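You operate a simulated robot arm through the tools that you are given. There is no shell and no other tool.

You are at the controls of a simulated robot arm. One attempt, no reset.

TASK
Vacuum the dust off the grey core in the white cradle.
Fine: yellow knob on before the nozzle touches; nozzle back on its rest, vacuum off. Where these are worked on the way, their far stop is far enough and under half their travel is too little: yellow knob. What is to be rubbed or washed off counts as gone when no trace of it is left.

The check looks at the end state, three seconds after you hand in, the way a careful person would. Anything else that was tipped, shoved, dropped, spilled or broken makes it a failure.

THE ROBOT
A 7-joint arm with a two-finger parallel gripper, fixed in place. Base frame: the origin is on the floor under the middle of its stand, x ahead of it, y to its left, z up. Units: mm, rad, N and s.
It reaches about 962 mm from its shoulder. Its first joint turns from -2.897 to 2.897 rad. Payload 3.43 kg.
Tool frame: the origin (TCP) lies between the finger pads and is the grasp point; the fingertips stand 34 mm ahead of it; z points along the fingers, y is the line along which they close. The gripper opens to 128 mm. The fingers are 24 mm wide and 12 mm thick; the gripper's body (48 by 130 mm) begins 96 mm behind the TCP.
Orientation is told as [roll, pitch, yaw] about the base's x, y, z axes, in that order, counted from this pose: with the fingers straight down and closing along the base's y, the tool's x points along the base's -x, its y along +y and its z along -z.

THE INTERFACE
- The arm moves only by the tool drive_tool. Its argument "moves" is text: rows parted by semicolons, each of 7 numbers parted by spaces: the shift along the tool's x, y, z in cm, then the turn, a rotation vector about the tool's x, y, z in rad, then the finger opening in cm, from 0 to 12.8. In form: tx ty tz ax ay az grip; .... A call has 1 to 20 rows; each row shifts and turns the commanded pose from where the row before left it, along the tool's axes as they then stand. Rows are played at 5 a second. More than 50 mm and 0.15 rad between two rows, or a gripper value outside its range, and nothing of the call is played. A pose out of reach is approached as far as the arm can. The call stops where the force on the tool passes 40 N (or 10 N more than at its start, if that is more) or the arm is blocked; 0.2 s more then pass. The fingers move at their own pace (about 108 mm/s each) and stop on an object; they squeeze with about 28 N. The grip force told is the motor's: it shows also when the fingers shut on nothing. Time passes only in rows, and 0.2 s behind the last, so rows that do not move let the fingers close. It gives the time, the measured TCP pose, the force on the tool (base axes), the opening and the grip force at its end, in the units of the frame above (readings bear some noise), with the torque about the TCP (base axes, N m) and any sound that the robot's microphone picked up.
- Cameras (640 x 400 px; columns grow to the right, rows downward): "scene" is fixed at [220.5, -499.4, 1421.4]; the picture's right is [0.78, -0.62, 0.00], its down [-0.43, -0.54, -0.73] and it looks along [0.45, 0.57, -0.68] (base axes); focal length 214 px, centre (320, 200). "wrist" rides on the gripper at [76, -11, -160] in the tool frame; the picture's right is [0.15, 0.99, 0.00], its down [-0.88, 0.13, -0.46] and it looks along [-0.45, 0.07, 0.89] (tool axes); focal length 234 px, centre (320, 200). There is no depth. A picture from a camera that has moved, and an enlarged one, comes with that camera's place and axes in the base frame and with its lens.
- capture(camera): a new picture of that camera. It takes no simulated time.
- raise_lower(by): slides the trunk up (or, below 0, down) by that many mm; the arm rides with it, the base frame stays. It gives what a move gives, with no picture.
- zoom(camera, box): a new picture of the part [left, top, right, bottom] of that camera's present view, enlarged. It takes no simulated time.
- hand_in(): hands the job in; it is judged then, once.

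Nothing tells you positions but the pictures and the camera data. Unless the task says otherwise, let go and move clear before handing in.

The tools are called after "Request:" as name(argument=value, ...) on one line, values as JSON. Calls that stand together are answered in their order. drive_tool: Moves the arm, as the interface text tells. Its arguments: {"type":"object","properties":{"moves":{"type":"string"}},"required":["moves"]} The other tools are called the same way: raise_lower (by) moves the trunk up or down; capture (camera) takes a picture; zoom (camera, box) takes an enlarged picture of a part of a camera's view; hand_in () hands the job in.

At the start:

```text
time: 0.0
position: [457.1, -203.9, 1281.2]
ee_rot: [0.0, 0.0, 0.001]
force: [-0.3, 0.5, -0.6]
wrist_torque: [-0.01, -0.02, -0.03]
gripper_width: 128.1
grasp_force: 0.2
trunk travel left (down, up): [-275.0, 49.0]
```

scene: 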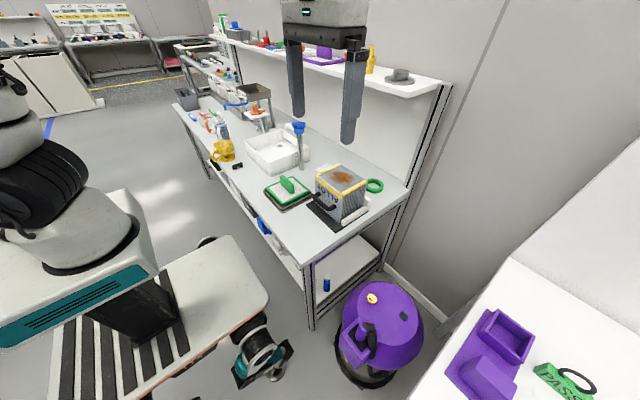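
wrist: 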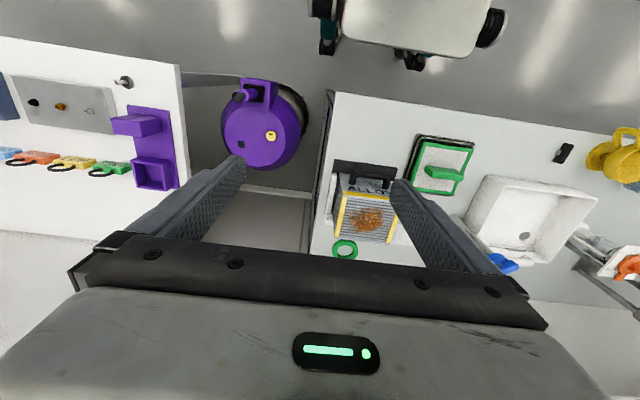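

I see a bench with a grey finned box with brown dust on it, and a purple vacuum on the floor with a yellow knob. I'll take enlarged pictures before moving anything.

Request:
zoom(camera="scene", box=[240, 140, 420, 252])

Request:
zoom(camera="scene", box=[300, 270, 460, 400])

Request:
zoom(camera="scene", box=[440, 290, 640, 400])

Request:
zoom(camera="wrist", box=[200, 60, 340, 190])

Request:
zoom(camera="wrist", box=[310, 120, 490, 270])

Request:
zoom(camera="wrist", box=[0, 60, 200, 200])

```text
3.56 times, centred on (330, 196) of scene
camera zoom: at [220.5, -499.4, 1421.4], right [0.78, -0.62, 0.0], down [-0.43, -0.54, -0.73], along [0.45, 0.57, -0.68], focal length 763 px, centre (284, 214)
```

zoom: 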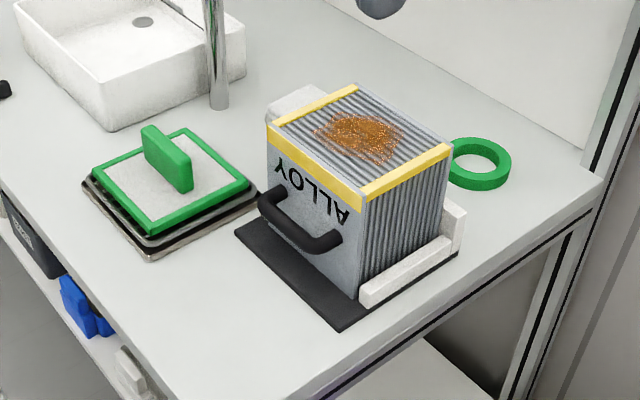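

```text
3.08 times, centred on (380, 335) of scene
camera zoom: at [220.5, -499.4, 1421.4], right [0.78, -0.62, 0.0], down [-0.43, -0.54, -0.73], along [0.45, 0.57, -0.68], focal length 660 px, centre (135, -215)
```

zoom: 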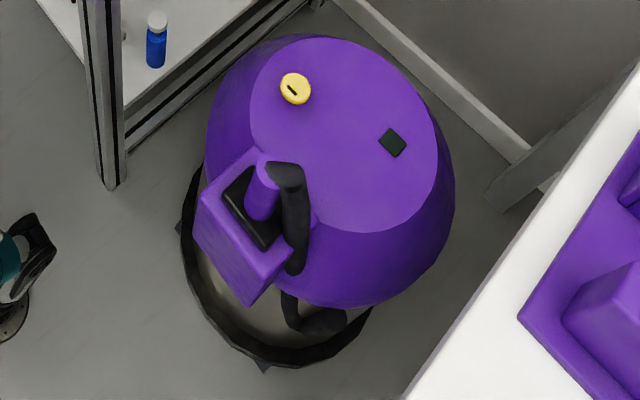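

```text
3.20 times, centred on (540, 345) of scene
camera zoom: at [220.5, -499.4, 1421.4], right [0.78, -0.62, 0.0], down [-0.43, -0.54, -0.73], along [0.45, 0.57, -0.68], focal length 686 px, centre (-384, -264)
```

zoom: 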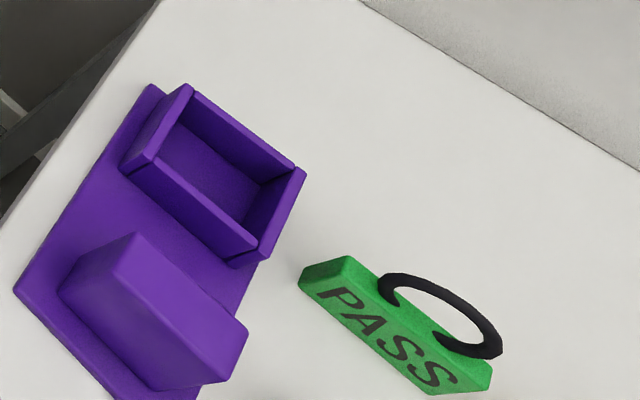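

```text
3.08 times, centred on (270, 125) of wrist
camera zoom: at [380.7, -216.0, 1440.9], right [-0.15, 0.99, 0.0], down [0.88, 0.13, 0.46], along [0.45, 0.07, -0.89], focal length 720 px, centre (474, 431)
```

zoom: 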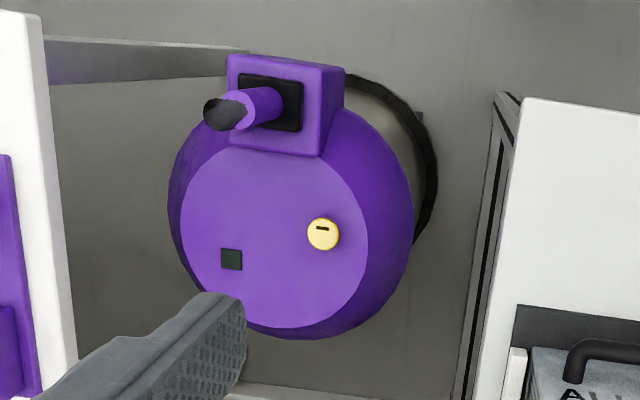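

```text
2.67 times, centred on (400, 195) of wrist
camera zoom: at [380.7, -216.0, 1440.9], right [-0.15, 0.99, 0.0], down [0.88, 0.13, 0.46], along [0.45, 0.07, -0.89], focal length 624 px, centre (107, 213)
```

zoom: 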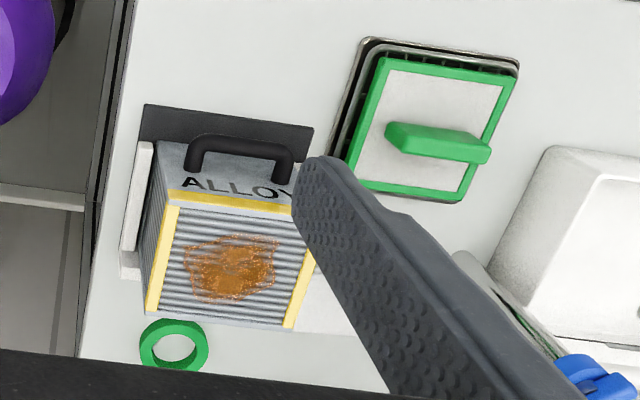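

```text
2.86 times, centred on (100, 130) of wrist
camera zoom: at [380.7, -216.0, 1440.9], right [-0.15, 0.99, 0.0], down [0.88, 0.13, 0.46], along [0.45, 0.07, -0.89], focal length 669 px, centre (949, 400)
```

zoom: 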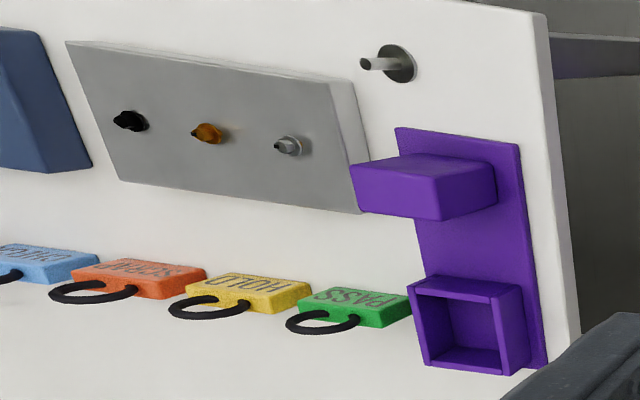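

The vacuum's yellow knob is near (580, -360, 598) and the dust near (677, -50, 935). I'll lower the trunk and move the wrist camera over the vacuum for a closer look.

Request:
raise_lower(by=-150)

Request:
drive_tool(moves="1 -4 0 0 0 0 12.8;1 -4 0 0 0 0 12.8;1 -4 0 0 0 0 12.8;1 -4 0 0 0 0 12.8;0 -4 0 0 0 0 12.8;0 -2 2 0 0 0 12.8;0 0 4 0 0 0 12.8;0 0 4 0 0 0 12.8")

Request:
capture(camera="wrist")

Request:
capture(camera="scene")

```text
time: 1.8
position: [456.9, -203.1, 1130.8]
ee_rot: [0.001, 0.0, 0.0]
force: [0.1, 0.9, -0.1]
wrist_torque: [0.04, 0.01, 0.01]
gripper_width: 127.8
grasp_force: 0.1
trunk travel left (down, up): [-125.0, 199.0]
```

```text
time: 3.5
position: [414.9, -421.8, 1030.4]
ee_rot: [-0.001, 0.0, 0.0]
force: [-0.7, 0.0, -0.1]
wrist_torque: [-0.02, 0.02, -0.02]
gripper_width: 128.0
grasp_force: 0.0
trunk travel left (down, up): [-125.0, 199.0]
```

```text
taken
camera wrist: at [339.1, -433.2, 1191.6], right [-0.15, 0.99, 0.0], down [0.88, 0.13, 0.46], along [0.45, 0.07, -0.89], focal length 234 px, centre (320, 200)
```

wrist: 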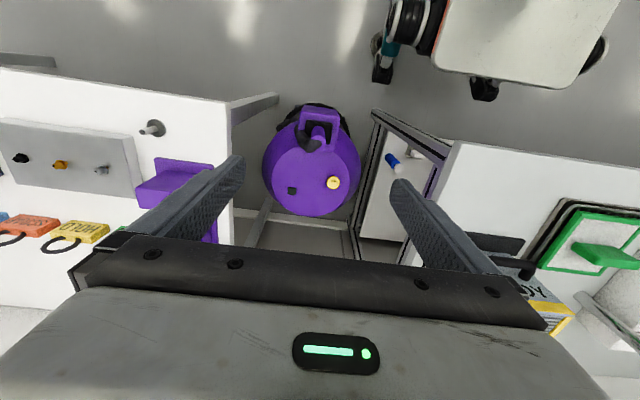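

```text
taken
```

scene: 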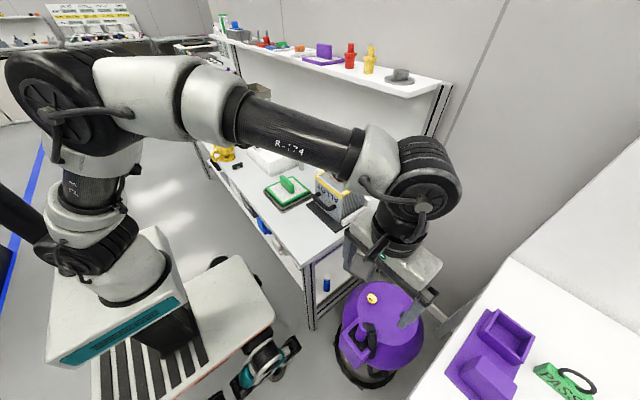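

Request:
zoom(camera="wrist", box=[250, 90, 380, 225])

Request:
zoom(camera="wrist", box=[120, 100, 260, 250])

Request:
zoom(camera="scene", box=[320, 270, 440, 400])

```text
2.96 times, centred on (315, 158) of wrist
camera zoom: at [339.1, -433.2, 1191.6], right [-0.15, 0.99, 0.0], down [0.88, 0.13, 0.46], along [0.45, 0.07, -0.89], focal length 694 px, centre (335, 326)
```

zoom: 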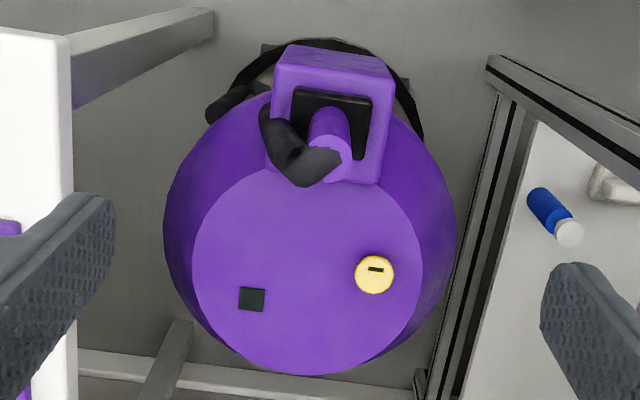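

```text
2.67 times, centred on (190, 175) of wrist
camera zoom: at [339.1, -433.2, 1191.6], right [-0.15, 0.99, 0.0], down [0.88, 0.13, 0.46], along [0.45, 0.07, -0.89], focal length 624 px, centre (667, 267)
```

zoom: 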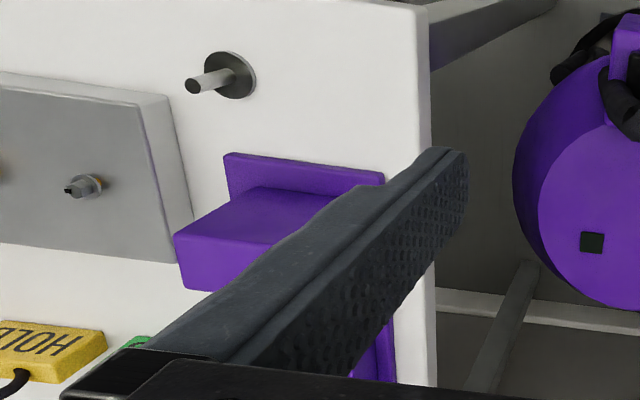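

```text
3.08 times, centred on (380, 335) of scene
camera zoom: at [220.5, -499.4, 1421.4], right [0.78, -0.62, 0.0], down [-0.43, -0.54, -0.73], along [0.45, 0.57, -0.68], focal length 660 px, centre (135, -215)
```

zoom: 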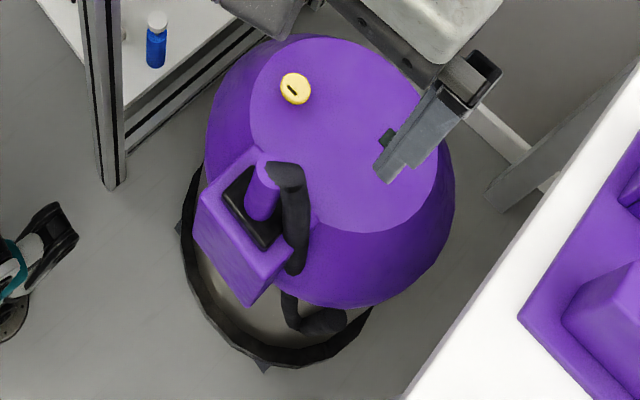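

The nozzle stands upright on a purple rest on the vacuum: a black head around z 615, a purple stem up to about z 700, and a hose leaving its top. I'll go lower to see the stem, the hose and the knob more closely.

Request:
raise_lower(by=-125)

Request:
capture(camera="wrist")

Request:
zoom(camera="wrist", box=[230, 60, 390, 200])

```text
time: 5.1
position: [414.8, -422.1, 906.4]
ee_rot: [0.002, -0.001, -0.001]
force: [-0.1, 0.1, 0.0]
wrist_torque: [-0.02, -0.01, 0.0]
gripper_width: 127.9
grasp_force: 0.1
trunk travel left (down, up): [0.0, 324.0]
```

```text
taken
camera wrist: at [339.2, -433.1, 1067.2], right [-0.15, 0.99, 0.0], down [0.88, 0.13, 0.46], along [0.45, 0.07, -0.89], focal length 234 px, centre (320, 200)
```

wrist: 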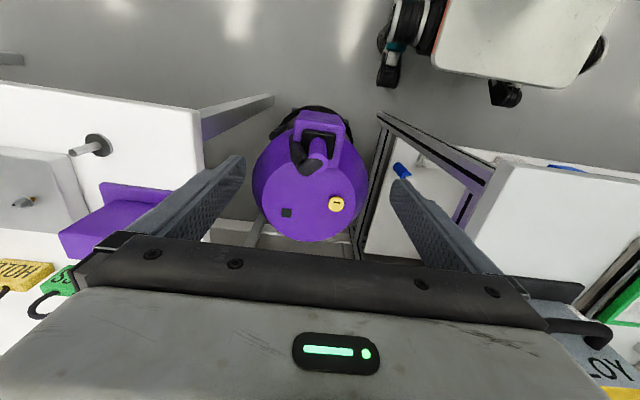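

```text
2.86 times, centred on (310, 130) of wrist
camera zoom: at [339.2, -433.1, 1067.2], right [-0.15, 0.99, 0.0], down [0.88, 0.13, 0.46], along [0.45, 0.07, -0.89], focal length 669 px, centre (349, 400)
```

zoom: 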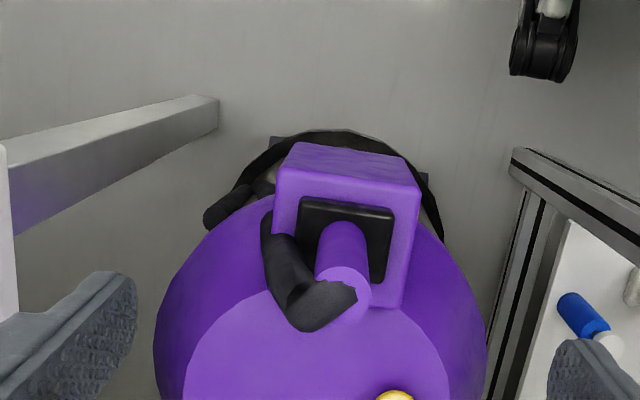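

Request:
zoom(camera="wrist", box=[317, 190, 357, 215])

Request:
zoom(camera="scene", box=[356, 286, 388, 306])

Request:
zoom(camera="wrist", box=[275, 100, 355, 180])

Request:
zoom(camera="scene", box=[340, 310, 400, 370])

```text
16.00 times, centred on (337, 202) of wrist
camera zoom: at [339.2, -433.1, 1067.2], right [-0.15, 0.99, 0.0], down [0.88, 0.13, 0.46], along [0.45, 0.07, -0.89], focal length 3747 px, centre (48, 160)
```

zoom: 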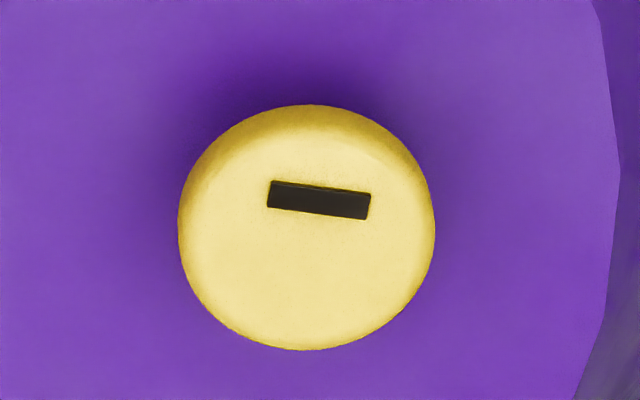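

```text
16.00 times, centred on (372, 296) of scene
camera zoom: at [220.5, -499.4, 1421.4], right [0.78, -0.62, 0.0], down [-0.43, -0.54, -0.73], along [0.45, 0.57, -0.68], focal length 3432 px, centre (-512, -1336)
```

zoom: 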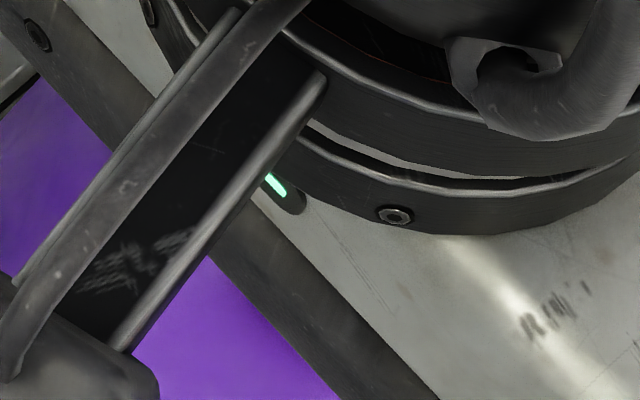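

```text
5.00 times, centred on (315, 140) of wrist
camera zoom: at [339.2, -433.1, 1067.2], right [-0.15, 0.99, 0.0], down [0.88, 0.13, 0.46], along [0.45, 0.07, -0.89], focal length 1171 px, centre (345, 500)
```

zoom: 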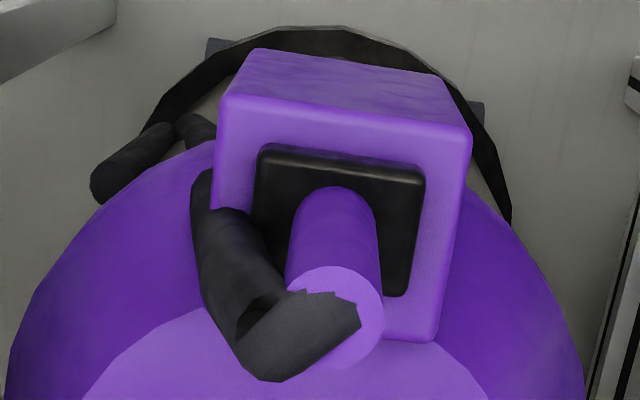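

```text
6.67 times, centred on (370, 340) of scene
camera zoom: at [220.5, -499.4, 1421.4], right [0.78, -0.62, 0.0], down [-0.43, -0.54, -0.73], along [0.45, 0.57, -0.68], focal length 1430 px, centre (-13, -733)
```

zoom: 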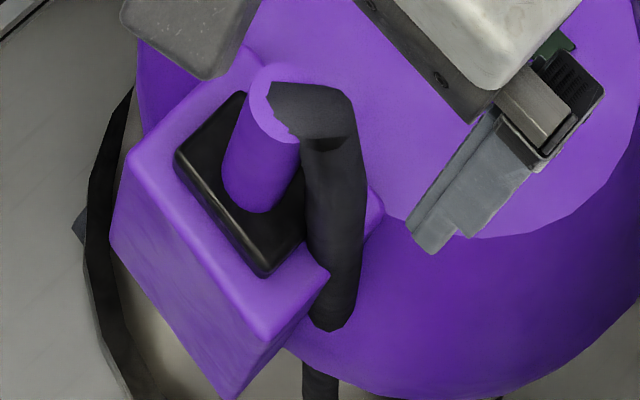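

The knob is a round cap about 36 mm across with a dark bar on it, and the hose hangs to the -y side of the stem. I'll move over the knob, narrowing the fingers a little, and check alignment.

Request:
drive_tool(moves="-4.2 1.6 0 0 0 0 10;-4.2 1.6 0 0 0 0 8;-4.2 1.6 0 0 0 0 7;-4.1 1.5 0 0 0 0 7;0 0 4 0 0 0 7;0 0 4 0 0 0 7;0 0 4 0 0 0 7;0 0 4 0 0 0 7")

Request:
capture(camera="wrist")

Request:
capture(camera="scene")

```text
time: 6.9
position: [582.3, -358.1, 749.4]
ee_rot: [-0.001, -0.001, -0.001]
force: [0.9, 0.5, 0.0]
wrist_torque: [-0.04, 0.01, 0.0]
gripper_width: 70.0
grasp_force: 0.0
trunk travel left (down, up): [0.0, 324.0]
```

```text
taken
camera wrist: at [506.2, -370.6, 910.1], right [-0.15, 0.99, 0.0], down [0.88, 0.13, 0.46], along [0.45, 0.07, -0.89], focal length 234 px, centre (320, 200)
```

wrist: 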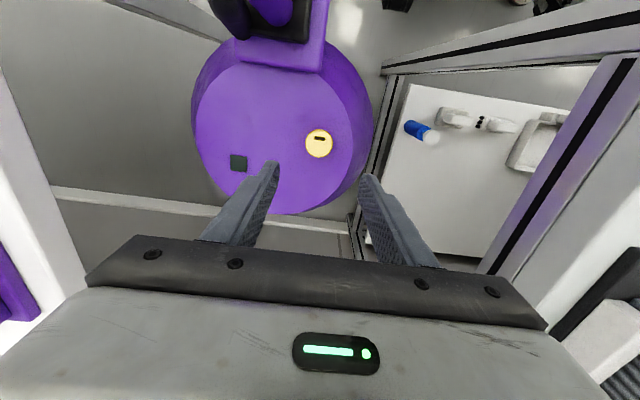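

```text
taken
```

scene: 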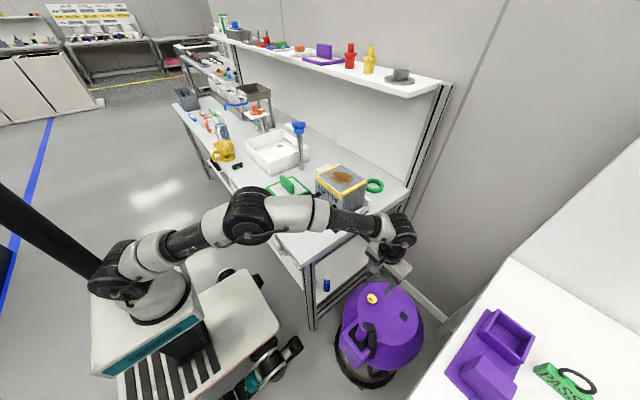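

Request:
zoom(camera="wrist", box=[295, 128, 343, 158])

Request:
zoom(camera="scene", box=[348, 280, 396, 310])

```text
13.33 times, centred on (319, 143) of wrist
camera zoom: at [506.2, -370.6, 910.1], right [-0.15, 0.99, 0.0], down [0.88, 0.13, 0.46], along [0.45, 0.07, -0.89], focal length 3122 px, centre (333, 960)
```

zoom: 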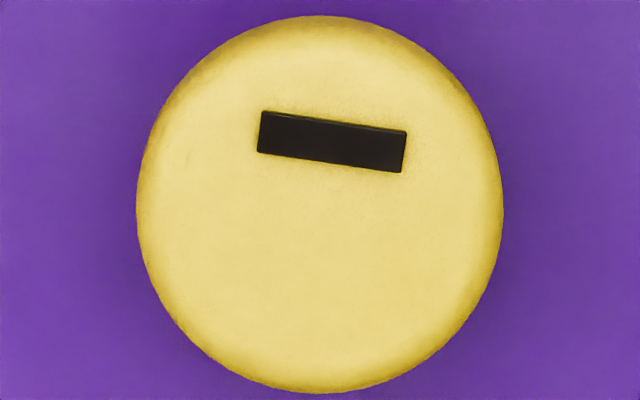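

```text
13.33 times, centred on (372, 295) of scene
camera zoom: at [220.5, -499.4, 1421.4], right [0.78, -0.62, 0.0], down [-0.43, -0.54, -0.73], along [0.45, 0.57, -0.68], focal length 2860 px, centre (-373, -1067)
```

zoom: 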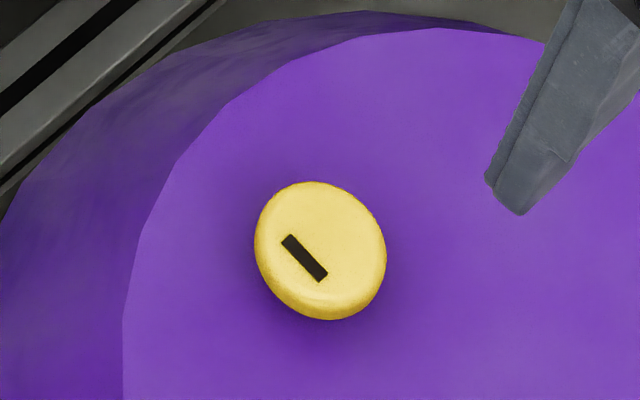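

The knob top is at about (581, -360.5, 595) with the lid around z 581. I'll correct laterally and come down straddling the knob.

Request:
drive_tool(moves="0.1 -0.25 3 0 0 0 7;0 0 3 0 0 0 7;0 0 3 0 0 0 7;0 0 2 0 0 0 7;0 0 0.5 0 0 0 7;0 0 0.5 0 0 0 7;0 0 0.5 0 0 0 7")

Request:
capture(camera="wrist")

Request:
zoom(camera="wrist", box=[230, 100, 410, 212])

Request:
zoom(camera="scene", box=[320, 250, 440, 325])

```text
time: 8.5
position: [581.5, -361.0, 622.4]
ee_rot: [0.0, 0.0, -0.002]
force: [-0.1, 0.3, 0.9]
wrist_torque: [0.04, -0.01, 0.03]
gripper_width: 70.0
grasp_force: 0.0
trunk travel left (down, up): [0.0, 324.0]
```

```text
taken
camera wrist: at [506.4, -372.8, 783.4], right [-0.15, 0.99, 0.0], down [0.88, 0.13, 0.46], along [0.45, 0.07, -0.89], focal length 234 px, centre (320, 200)
```

wrist: 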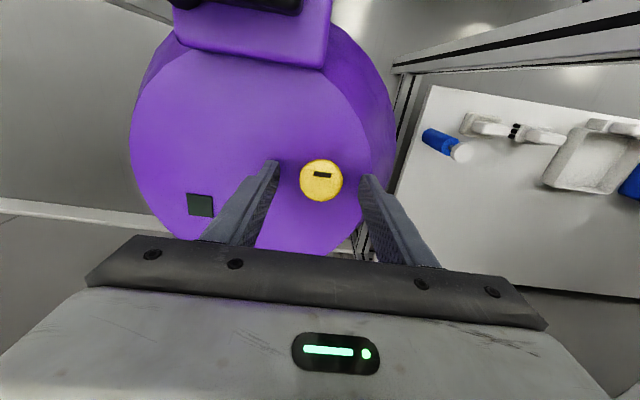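

```text
3.56 times, centred on (320, 156) of wrist
camera zoom: at [506.4, -372.8, 783.4], right [-0.15, 0.99, 0.0], down [0.88, 0.13, 0.46], along [0.45, 0.07, -0.89], focal length 833 px, centre (320, 356)
```

zoom: 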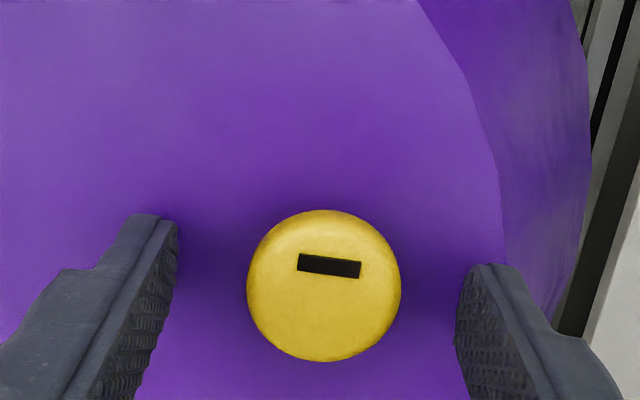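

```text
5.33 times, centred on (380, 288) of scene
camera zoom: at [220.5, -499.4, 1421.4], right [0.78, -0.62, 0.0], down [-0.43, -0.54, -0.73], along [0.45, 0.57, -0.68], focal length 1144 px, centre (0, -267)
```

zoom: 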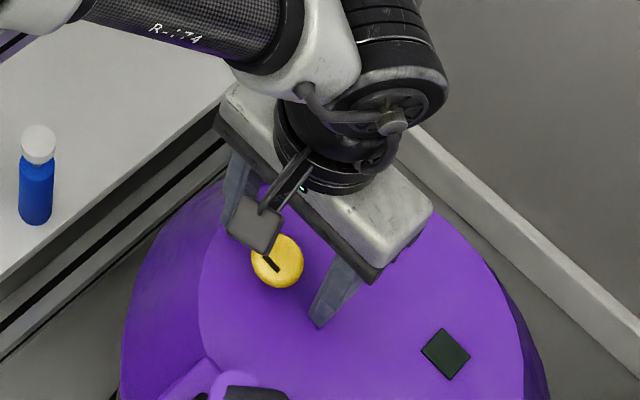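

Aligned with the knob. I'll go down a few mm more and close on it.

Request:
drive_tool(moves="0 0 0.2 0 0 0 7;0 0 0.2 0 0 0 6;0 0 0 0 0 0 4.5;0 0 0 0 0 0 3;0 0 0 0 0 0 3;0 0 0 0 0 0 3")

Request:
zoom(camera="wrist", box=[230, 100, 410, 212])

```text
time: 9.9
position: [582.1, -360.0, 618.2]
ee_rot: [0.003, 0.002, 0.0]
force: [-1.3, 4.8, 1.3]
wrist_torque: [0.17, 0.06, 0.0]
gripper_width: 35.3
grasp_force: 44.4
trunk travel left (down, up): [0.0, 324.0]
```

```text
3.56 times, centred on (320, 156) of wrist
camera zoom: at [506.4, -372.5, 778.9], right [-0.15, 0.99, 0.0], down [0.88, 0.13, 0.46], along [0.45, 0.07, -0.89], focal length 833 px, centre (320, 356)
```

zoom: 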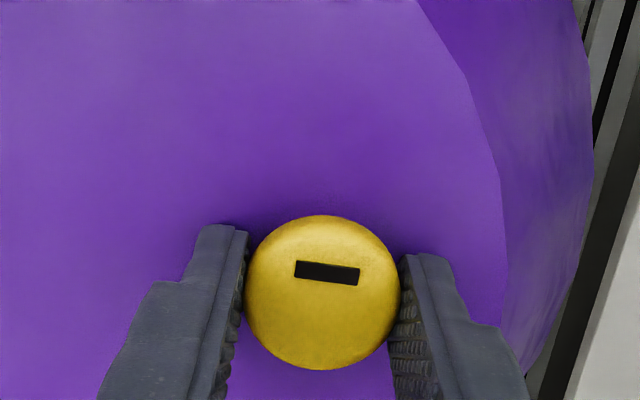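

I'm holding the knob (35 mm). I'll try a small clockwise turn and watch torque and the bar.

Request:
drive_tool(moves="0 0.1 0 0 0 0 3;0 0 0 0 0 0.1 3;0 0 0 0 0 0.1 3;0 0 0 0 0 0 3")

Request:
zoom(camera="wrist", box=[230, 100, 410, 212])

Request:
zoom(camera="scene", box=[340, 280, 404, 320])

```text
time: 10.9
position: [583.1, -360.1, 617.2]
ee_rot: [-0.002, 0.0, -0.202]
force: [0.1, 2.3, 7.4]
wrist_torque: [0.21, 0.85, -0.04]
gripper_width: 35.5
grasp_force: 44.8
trunk travel left (down, up): [0.0, 324.0]
```

```text
3.56 times, centred on (320, 156) of wrist
camera zoom: at [505.5, -357.2, 778.8], right [0.05, 1.0, 0.0], down [0.89, -0.05, 0.46], along [0.46, -0.03, -0.89], focal length 833 px, centre (320, 356)
```

zoom: 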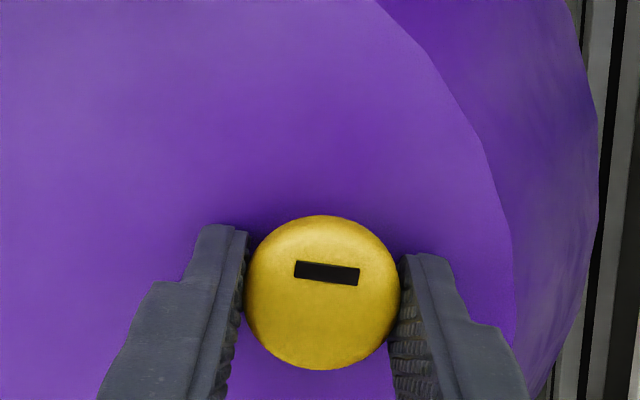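

```text
10.00 times, centred on (372, 300) of scene
camera zoom: at [220.5, -499.4, 1421.4], right [0.78, -0.62, 0.0], down [-0.43, -0.54, -0.73], along [0.45, 0.57, -0.68], focal length 2145 px, centre (-200, -800)
```

zoom: 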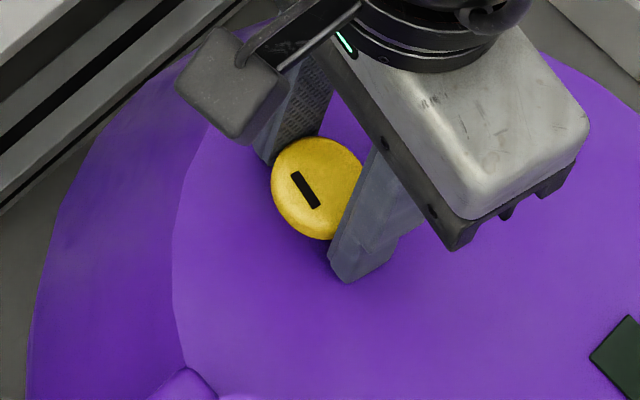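

The knob turns with the gripper clockwise with hardly any resistance. I'll keep turning and listen for the motor.

Request:
drive_tool(moves="0 0 0 0 0 0.1 3;0 0 0 0 0 0.1 3;0 0 0 0 0 0.1 3;0 0 0 0 0 0.1 3;0 0 0 0 0 0.1 3;0 0 0 0 0 0.1 3")

Request:
zoom(camera="wrist", box=[230, 100, 410, 212])

Request:
zoom(camera="scene", box=[320, 270, 460, 400])

```text
time: 12.3
position: [579.9, -363.2, 617.1]
ee_rot: [-0.001, -0.003, -0.805]
force: [6.1, -11.6, 8.9]
wrist_torque: [-0.82, -0.71, 0.03]
gripper_width: 35.6
grasp_force: 45.6
trunk travel left (down, up): [0.0, 324.0]
```

```text
3.56 times, centred on (320, 156) of wrist
camera zoom: at [520.3, -315.5, 778.6], right [0.61, 0.79, 0.0], down [0.7, -0.54, 0.46], along [0.36, -0.28, -0.89], focal length 833 px, centre (320, 356)
```

zoom: 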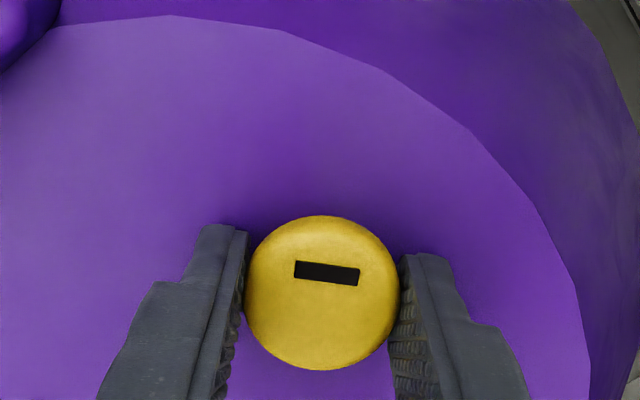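

```text
3.08 times, centred on (390, 335) of scene
camera zoom: at [220.5, -499.4, 1421.4], right [0.78, -0.62, 0.0], down [-0.43, -0.54, -0.73], along [0.45, 0.57, -0.68], focal length 660 px, centre (105, -215)
```

zoom: 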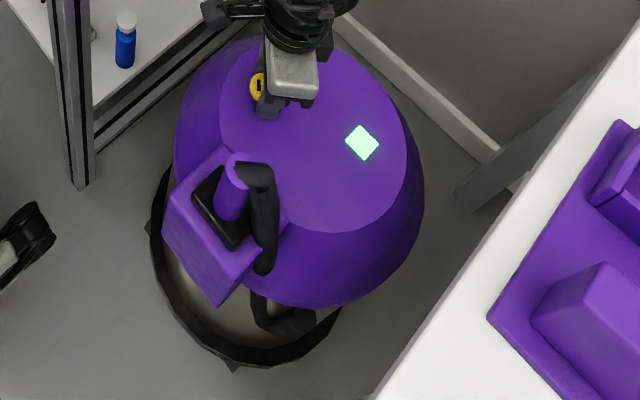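

The square lamp turned green: the vacuum is on. I'll relax the side load and continue turning to its stop.

Request:
drive_tool(moves="-0.2 0 -0.05 0 0 0 3;0 0 0 0 0 0.1 3;0 0 0 0 0 0.1 3;0 0 0 0 0 0.1 3;0 0 0 0 0 0 3")

Request:
zoom(camera="wrist", box=[230, 100, 410, 212])

```text
time: 13.5
position: [580.4, -362.3, 618.1]
ee_rot: [-0.004, 0.002, -1.104]
force: [-14.6, -12.4, 5.7]
wrist_torque: [-0.47, 0.25, 0.44]
gripper_width: 35.5
grasp_force: 44.6
trunk travel left (down, up): [0.0, 324.0]
```

```text
3.56 times, centred on (320, 156) of wrist
camera zoom: at [537.1, -300.3, 778.7], right [0.82, 0.58, 0.0], down [0.52, -0.73, 0.45], along [0.26, -0.37, -0.89], focal length 833 px, centre (320, 356)
```

zoom: 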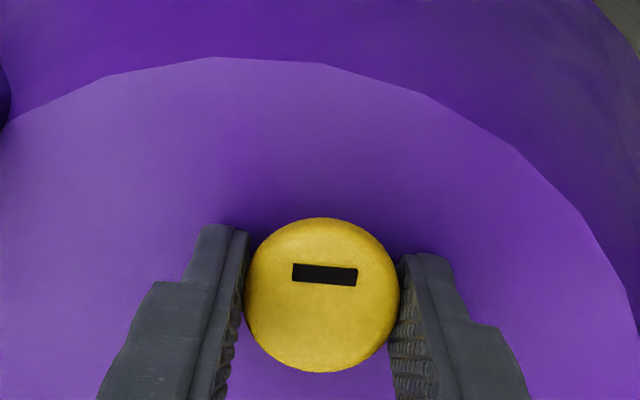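

Request:
drive_tool(moves="-0.05 -0.2 0 0 0 0 3;0 0 0 0 0 0 3;0 0 0 0 0 0.05 3;0 0 0 0 0 0.05 3;0 0 0 0 0 0 3")

Request:
zoom(camera="wrist", box=[230, 100, 410, 212])

Request:
zoom(camera="scene", box=[320, 270, 460, 400])

```text
time: 14.7
position: [580.2, -363.0, 618.2]
ee_rot: [0.0, 0.001, -1.201]
force: [-9.0, -7.2, -0.9]
wrist_torque: [-0.44, -0.01, 0.54]
gripper_width: 35.1
grasp_force: 44.6
trunk travel left (down, up): [0.0, 324.0]
```

```text
3.56 times, centred on (320, 156) of wrist
camera zoom: at [542.9, -297.1, 778.6], right [0.87, 0.49, 0.0], down [0.44, -0.77, 0.46], along [0.23, -0.4, -0.89], focal length 833 px, centre (320, 356)
```

zoom: 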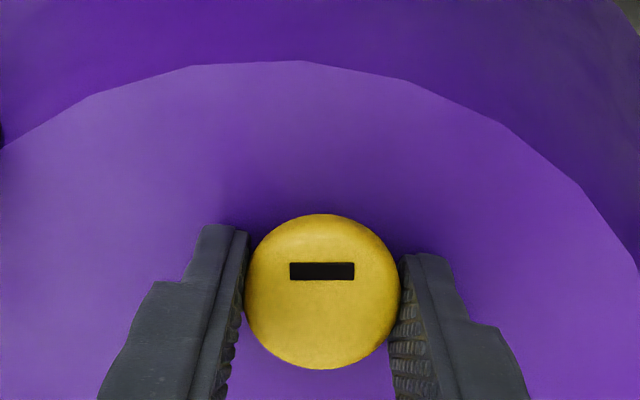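

```text
3.08 times, centred on (390, 335) of scene
camera zoom: at [220.5, -499.4, 1421.4], right [0.78, -0.62, 0.0], down [-0.43, -0.54, -0.73], along [0.45, 0.57, -0.68], focal length 660 px, centre (105, -215)
```

zoom: 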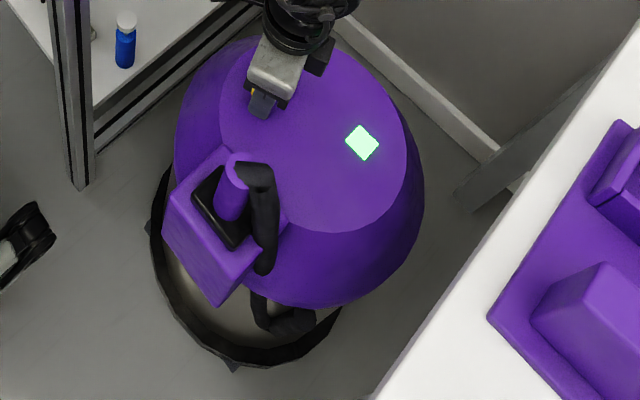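

The bar started slipping relative to the gripper with torque up, so the knob is at its far stop, and the lamp is on. I'll release and rise.

Request:
drive_tool(moves="0 0 0 0 0 0 5;0 0 0 0 0 0 7;0 0 -1 0 0 0 7;0 0 -3 0 0 0 7;0 0 -4 0 0 0 7;0 0 -4 0 0 0 7;0 0 -4 0 0 0 7")

Request:
capture(camera="wrist")

Request:
capture(camera="scene")

```text
time: 16.3
position: [583.3, -363.3, 777.7]
ee_rot: [0.001, 0.0, -1.201]
force: [-0.2, 0.5, -0.7]
wrist_torque: [0.02, 0.02, 0.0]
gripper_width: 70.1
grasp_force: 0.0
trunk travel left (down, up): [0.0, 324.0]
```

```text
taken
camera wrist: at [545.1, -297.6, 938.3], right [0.87, 0.49, 0.0], down [0.44, -0.77, 0.46], along [0.23, -0.4, -0.89], focal length 234 px, centre (320, 200)
```

wrist: 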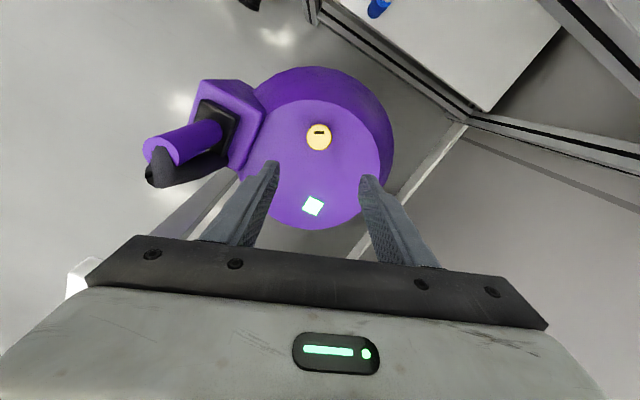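

```text
taken
```

scene: 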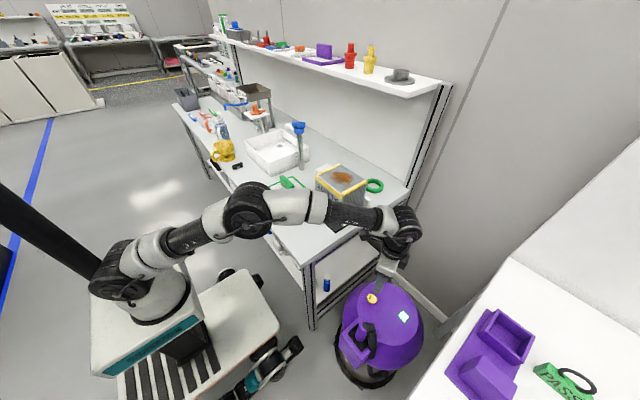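

Request:
zoom(camera="wrist", box=[130, 60, 290, 200])

Request:
zoom(camera="scene", box=[335, 310, 407, 365])

```text
2.86 times, centred on (210, 130) of wrist
camera zoom: at [545.1, -297.6, 938.3], right [0.87, 0.49, 0.0], down [0.44, -0.77, 0.46], along [0.23, -0.4, -0.89], focal length 669 px, centre (634, 400)
```

zoom: 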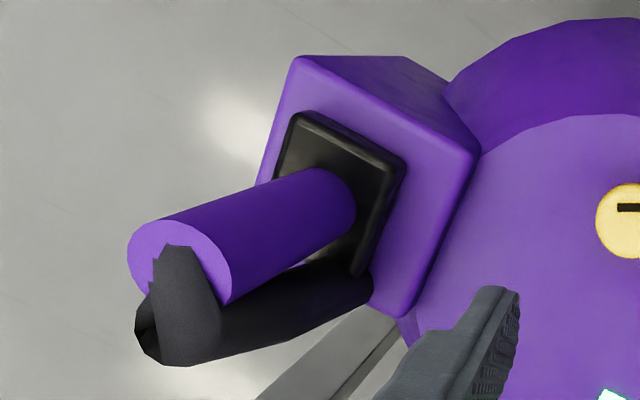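

```text
7.27 times, centred on (371, 338) of scene
camera zoom: at [220.5, -499.4, 1421.4], right [0.78, -0.62, 0.0], down [-0.43, -0.54, -0.73], along [0.45, 0.57, -0.68], focal length 1560 px, centre (-51, -800)
```

zoom: 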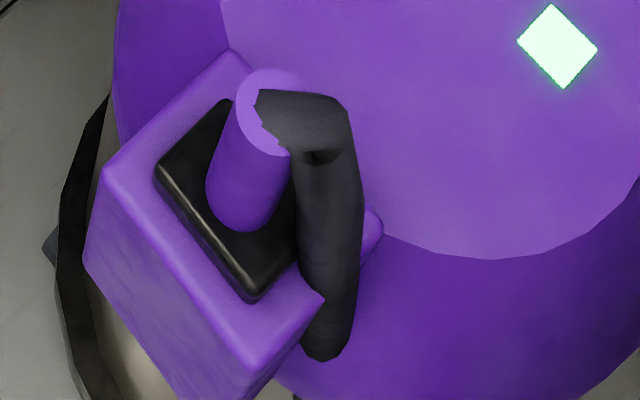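

The stem axis is at about (449, -420), its top at z 726, diameter 33 mm, and the head's top is at z 615 on the rest. The present yaw suits the hose direction, so I'll move above the stem keeping it.

Request:
drive_tool(moves="0 0 -3.5 0 0 0 8;-0.12 -3.64 0 0 0 0 8;-0.12 -3.64 0 0 0 0 8;-0.12 -3.64 0 0 0 0 8;-0.11 -3.65 0 0 0 0 8;0 0 0 0 0 0 8")

Request:
capture(camera="wrist")

Request:
zoom(camera="wrist", box=[220, 80, 420, 220])

Request:
capture(camera="scene")

```text
time: 17.7
position: [448.0, -418.7, 813.7]
ee_rot: [0.002, -0.001, -1.201]
force: [0.6, -0.7, -1.2]
wrist_torque: [-0.02, 0.03, 0.03]
gripper_width: 80.1
grasp_force: 0.1
trunk travel left (down, up): [0.0, 324.0]
```

```text
taken
camera wrist: at [408.8, -353.1, 973.3], right [0.87, 0.49, 0.0], down [0.44, -0.77, 0.46], along [0.23, -0.4, -0.89], focal length 234 px, centre (320, 200)
```

wrist: 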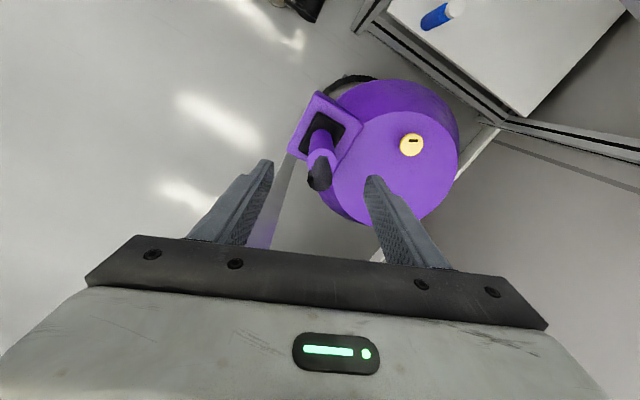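

```text
2.86 times, centred on (320, 150) of wrist
camera zoom: at [408.8, -353.1, 973.3], right [0.87, 0.49, 0.0], down [0.44, -0.77, 0.46], along [0.23, -0.4, -0.89], focal length 669 px, centre (320, 343)
```

zoom: 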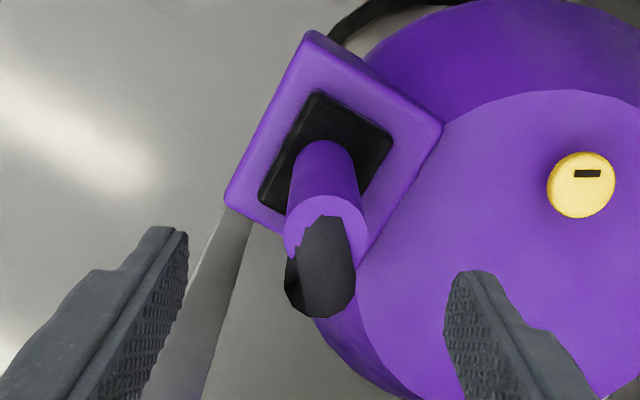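

```text
taken
```

scene: 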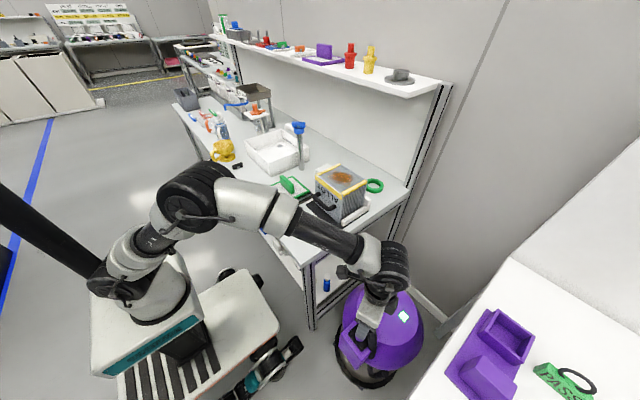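

The stem is centred under the gripper within about 1 mm, and the hose passes between the fingers. I'll descend and close on the stem.

Request:
drive_tool(moves="0 0.05 3 0 0 0 8;0 0 3 0 0 0 8;0 0 3 0 0 0 8;0 0 3 0 0 0 8;0 0 0.85 0 0 0 8;0 0 0 0 0 0 8")

Request:
capture(camera="wrist")

Request:
zoom(camera="scene", box=[320, 290, 420, 380])

```text
time: 19.1
position: [448.4, -419.1, 684.2]
ee_rot: [0.0, 0.0, -1.2]
force: [-0.3, 0.2, 0.4]
wrist_torque: [-0.02, 0.02, -0.01]
gripper_width: 80.2
grasp_force: 0.0
trunk travel left (down, up): [0.0, 324.0]
```

```text
taken
camera wrist: at [410.2, -354.4, 844.8], right [0.87, 0.49, 0.0], down [0.44, -0.77, 0.46], along [0.23, -0.4, -0.89], focal length 234 px, centre (320, 200)
```

wrist: 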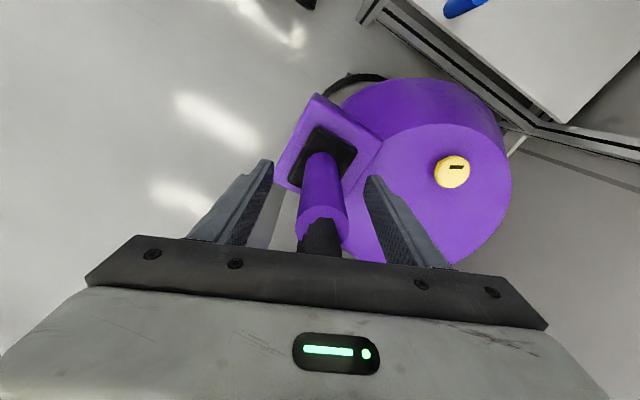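

```text
4.44 times, centred on (370, 335) of scene
camera zoom: at [220.5, -499.4, 1421.4], right [0.78, -0.62, 0.0], down [-0.43, -0.54, -0.73], along [0.45, 0.57, -0.68], focal length 953 px, centre (98, -400)
```

zoom: 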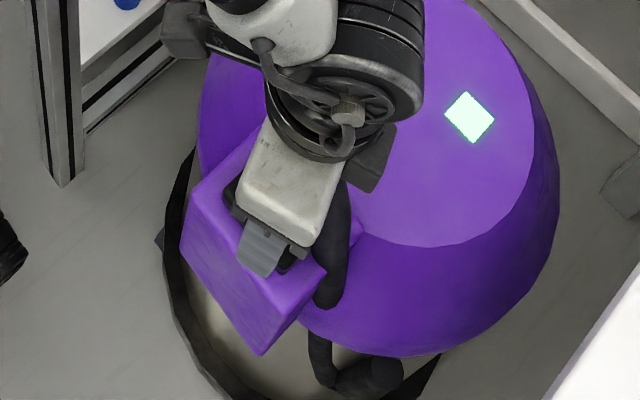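

Positioned around the stem with no contact force. Closing now.

Request:
drive_tool(moves="0 0 0 0 0 0 6;0 0 0 0 0 0 4;0 0 0 0 0 0 2.5;0 0 0 0 0 0 2.5;0 0 0 0 0 0 2.5")

Request:
capture(camera="wrist")

```text
time: 20.3
position: [447.4, -418.8, 684.2]
ee_rot: [0.0, 0.0, -1.201]
force: [1.1, -0.5, 0.4]
wrist_torque: [0.14, -0.13, -0.02]
gripper_width: 30.6
grasp_force: 27.6
trunk travel left (down, up): [0.0, 324.0]
```

```text
taken
camera wrist: at [410.2, -354.4, 845.0], right [0.87, 0.49, 0.0], down [0.44, -0.77, 0.46], along [0.23, -0.4, -0.89], focal length 234 px, centre (320, 200)
```

wrist: 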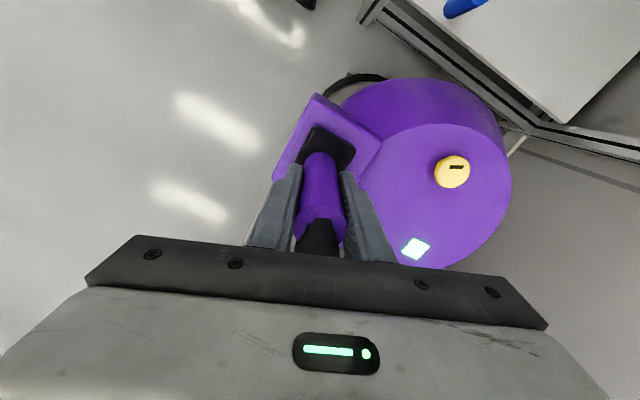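

Gripped at 30.6 mm; reference pose for returning is about (448, -419, 684.2), yaw -1.2. I'll lift gently and check.

Request:
drive_tool(moves="0 0 -0.5 0 0 0 2.5;0 0 -0.5 0 0 0 2.5;0 0 -1 0 0 0 2.5;0 0 -1 0 0 0 2.5;0 0 -1 0 0 0 2.5;0 0 0 0 0 0 2.5")

Request:
capture(camera="wrist")

Request:
zoom(camera="scene", box=[320, 290, 420, 380])

```text
time: 21.7
position: [447.8, -419.7, 724.4]
ee_rot: [0.0, 0.0, -1.201]
force: [0.7, 0.3, -1.6]
wrist_torque: [-0.02, -0.03, 0.01]
gripper_width: 30.8
grasp_force: 28.0
trunk travel left (down, up): [0.0, 324.0]
```

```text
taken
camera wrist: at [409.7, -354.2, 884.9], right [0.87, 0.49, 0.0], down [0.44, -0.77, 0.46], along [0.23, -0.4, -0.89], focal length 234 px, centre (320, 200)
```

wrist: 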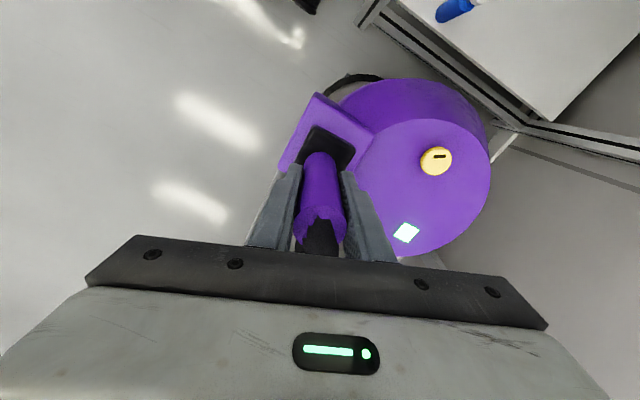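

```text
4.44 times, centred on (370, 335) of scene
camera zoom: at [220.5, -499.4, 1421.4], right [0.78, -0.62, 0.0], down [-0.43, -0.54, -0.73], along [0.45, 0.57, -0.68], focal length 953 px, centre (98, -400)
```

zoom: 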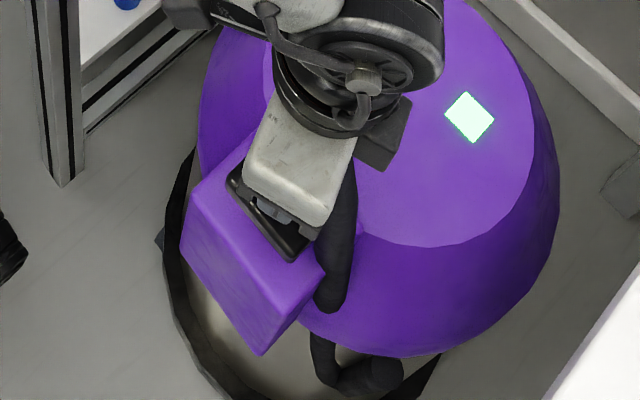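

The nozzle is off its rest and light (about 2 N). I'll raise the trunk so the nozzle clears the core's height before going across.

Request:
raise_lower(by=160)

Request:
raise_lower(by=160)

Request:
capture(camera="scene")

Request:
capture(camera="wrist")

```text
time: 23.5
position: [447.3, -420.0, 884.1]
ee_rot: [0.001, 0.001, -1.2]
force: [0.0, 0.5, -1.6]
wrist_torque: [0.0, 0.01, -0.02]
gripper_width: 31.0
grasp_force: 28.2
trunk travel left (down, up): [-160.0, 164.0]
```

```text
time: 25.4
position: [447.9, -421.3, 1044.8]
ee_rot: [0.002, -0.001, -1.201]
force: [-1.2, -1.3, -2.4]
wrist_torque: [-0.02, 0.0, 0.01]
gripper_width: 31.1
grasp_force: 27.8
trunk travel left (down, up): [-320.0, 4.0]
```

```text
taken
```

scene: 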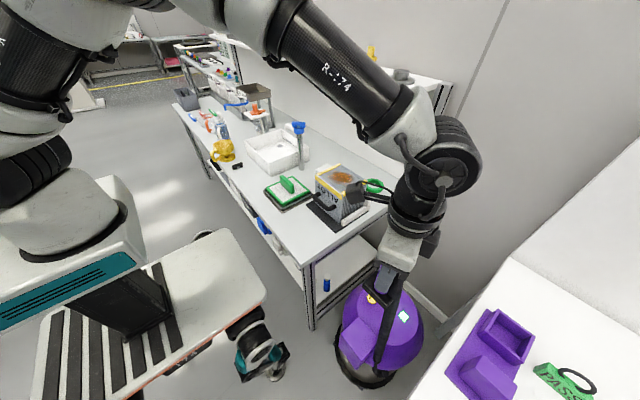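

```text
taken
camera wrist: at [409.8, -354.2, 1204.6], right [0.87, 0.49, 0.0], down [0.44, -0.77, 0.46], along [0.23, -0.4, -0.89], focal length 234 px, centre (320, 200)
```

wrist: 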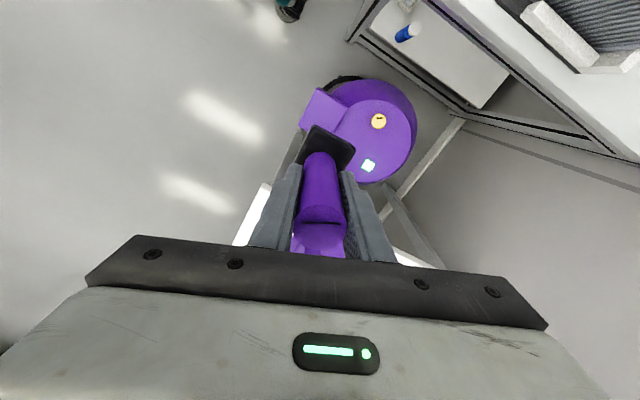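

Request:
zoom(camera="scene", box=[320, 230, 440, 400])

Request:
zoom(camera="scene", box=[300, 155, 390, 225])

```text
2.35 times, centred on (380, 315) of scene
camera zoom: at [220.5, -499.4, 1421.4], right [0.78, -0.62, 0.0], down [-0.43, -0.54, -0.73], along [0.45, 0.57, -0.68], focal length 505 px, centre (179, -71)
```

zoom: 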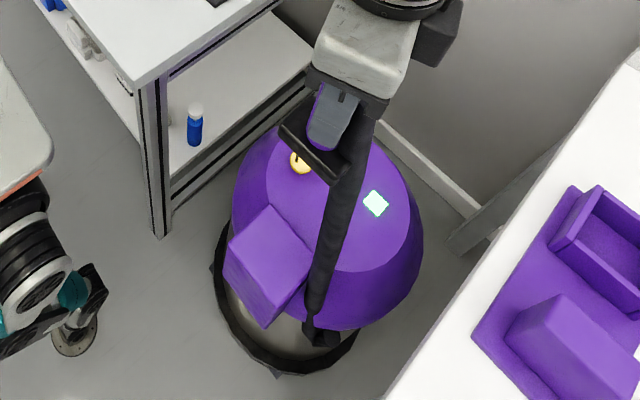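

```text
5.71 times, centred on (345, 190) of scene
camera zoom: at [220.5, -499.4, 1421.4], right [0.78, -0.62, 0.0], down [-0.43, -0.54, -0.73], along [0.45, 0.57, -0.68], focal length 1226 px, centre (177, 257)
```

zoom: 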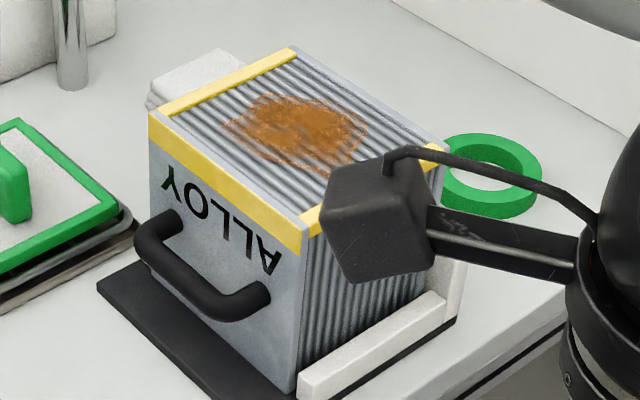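

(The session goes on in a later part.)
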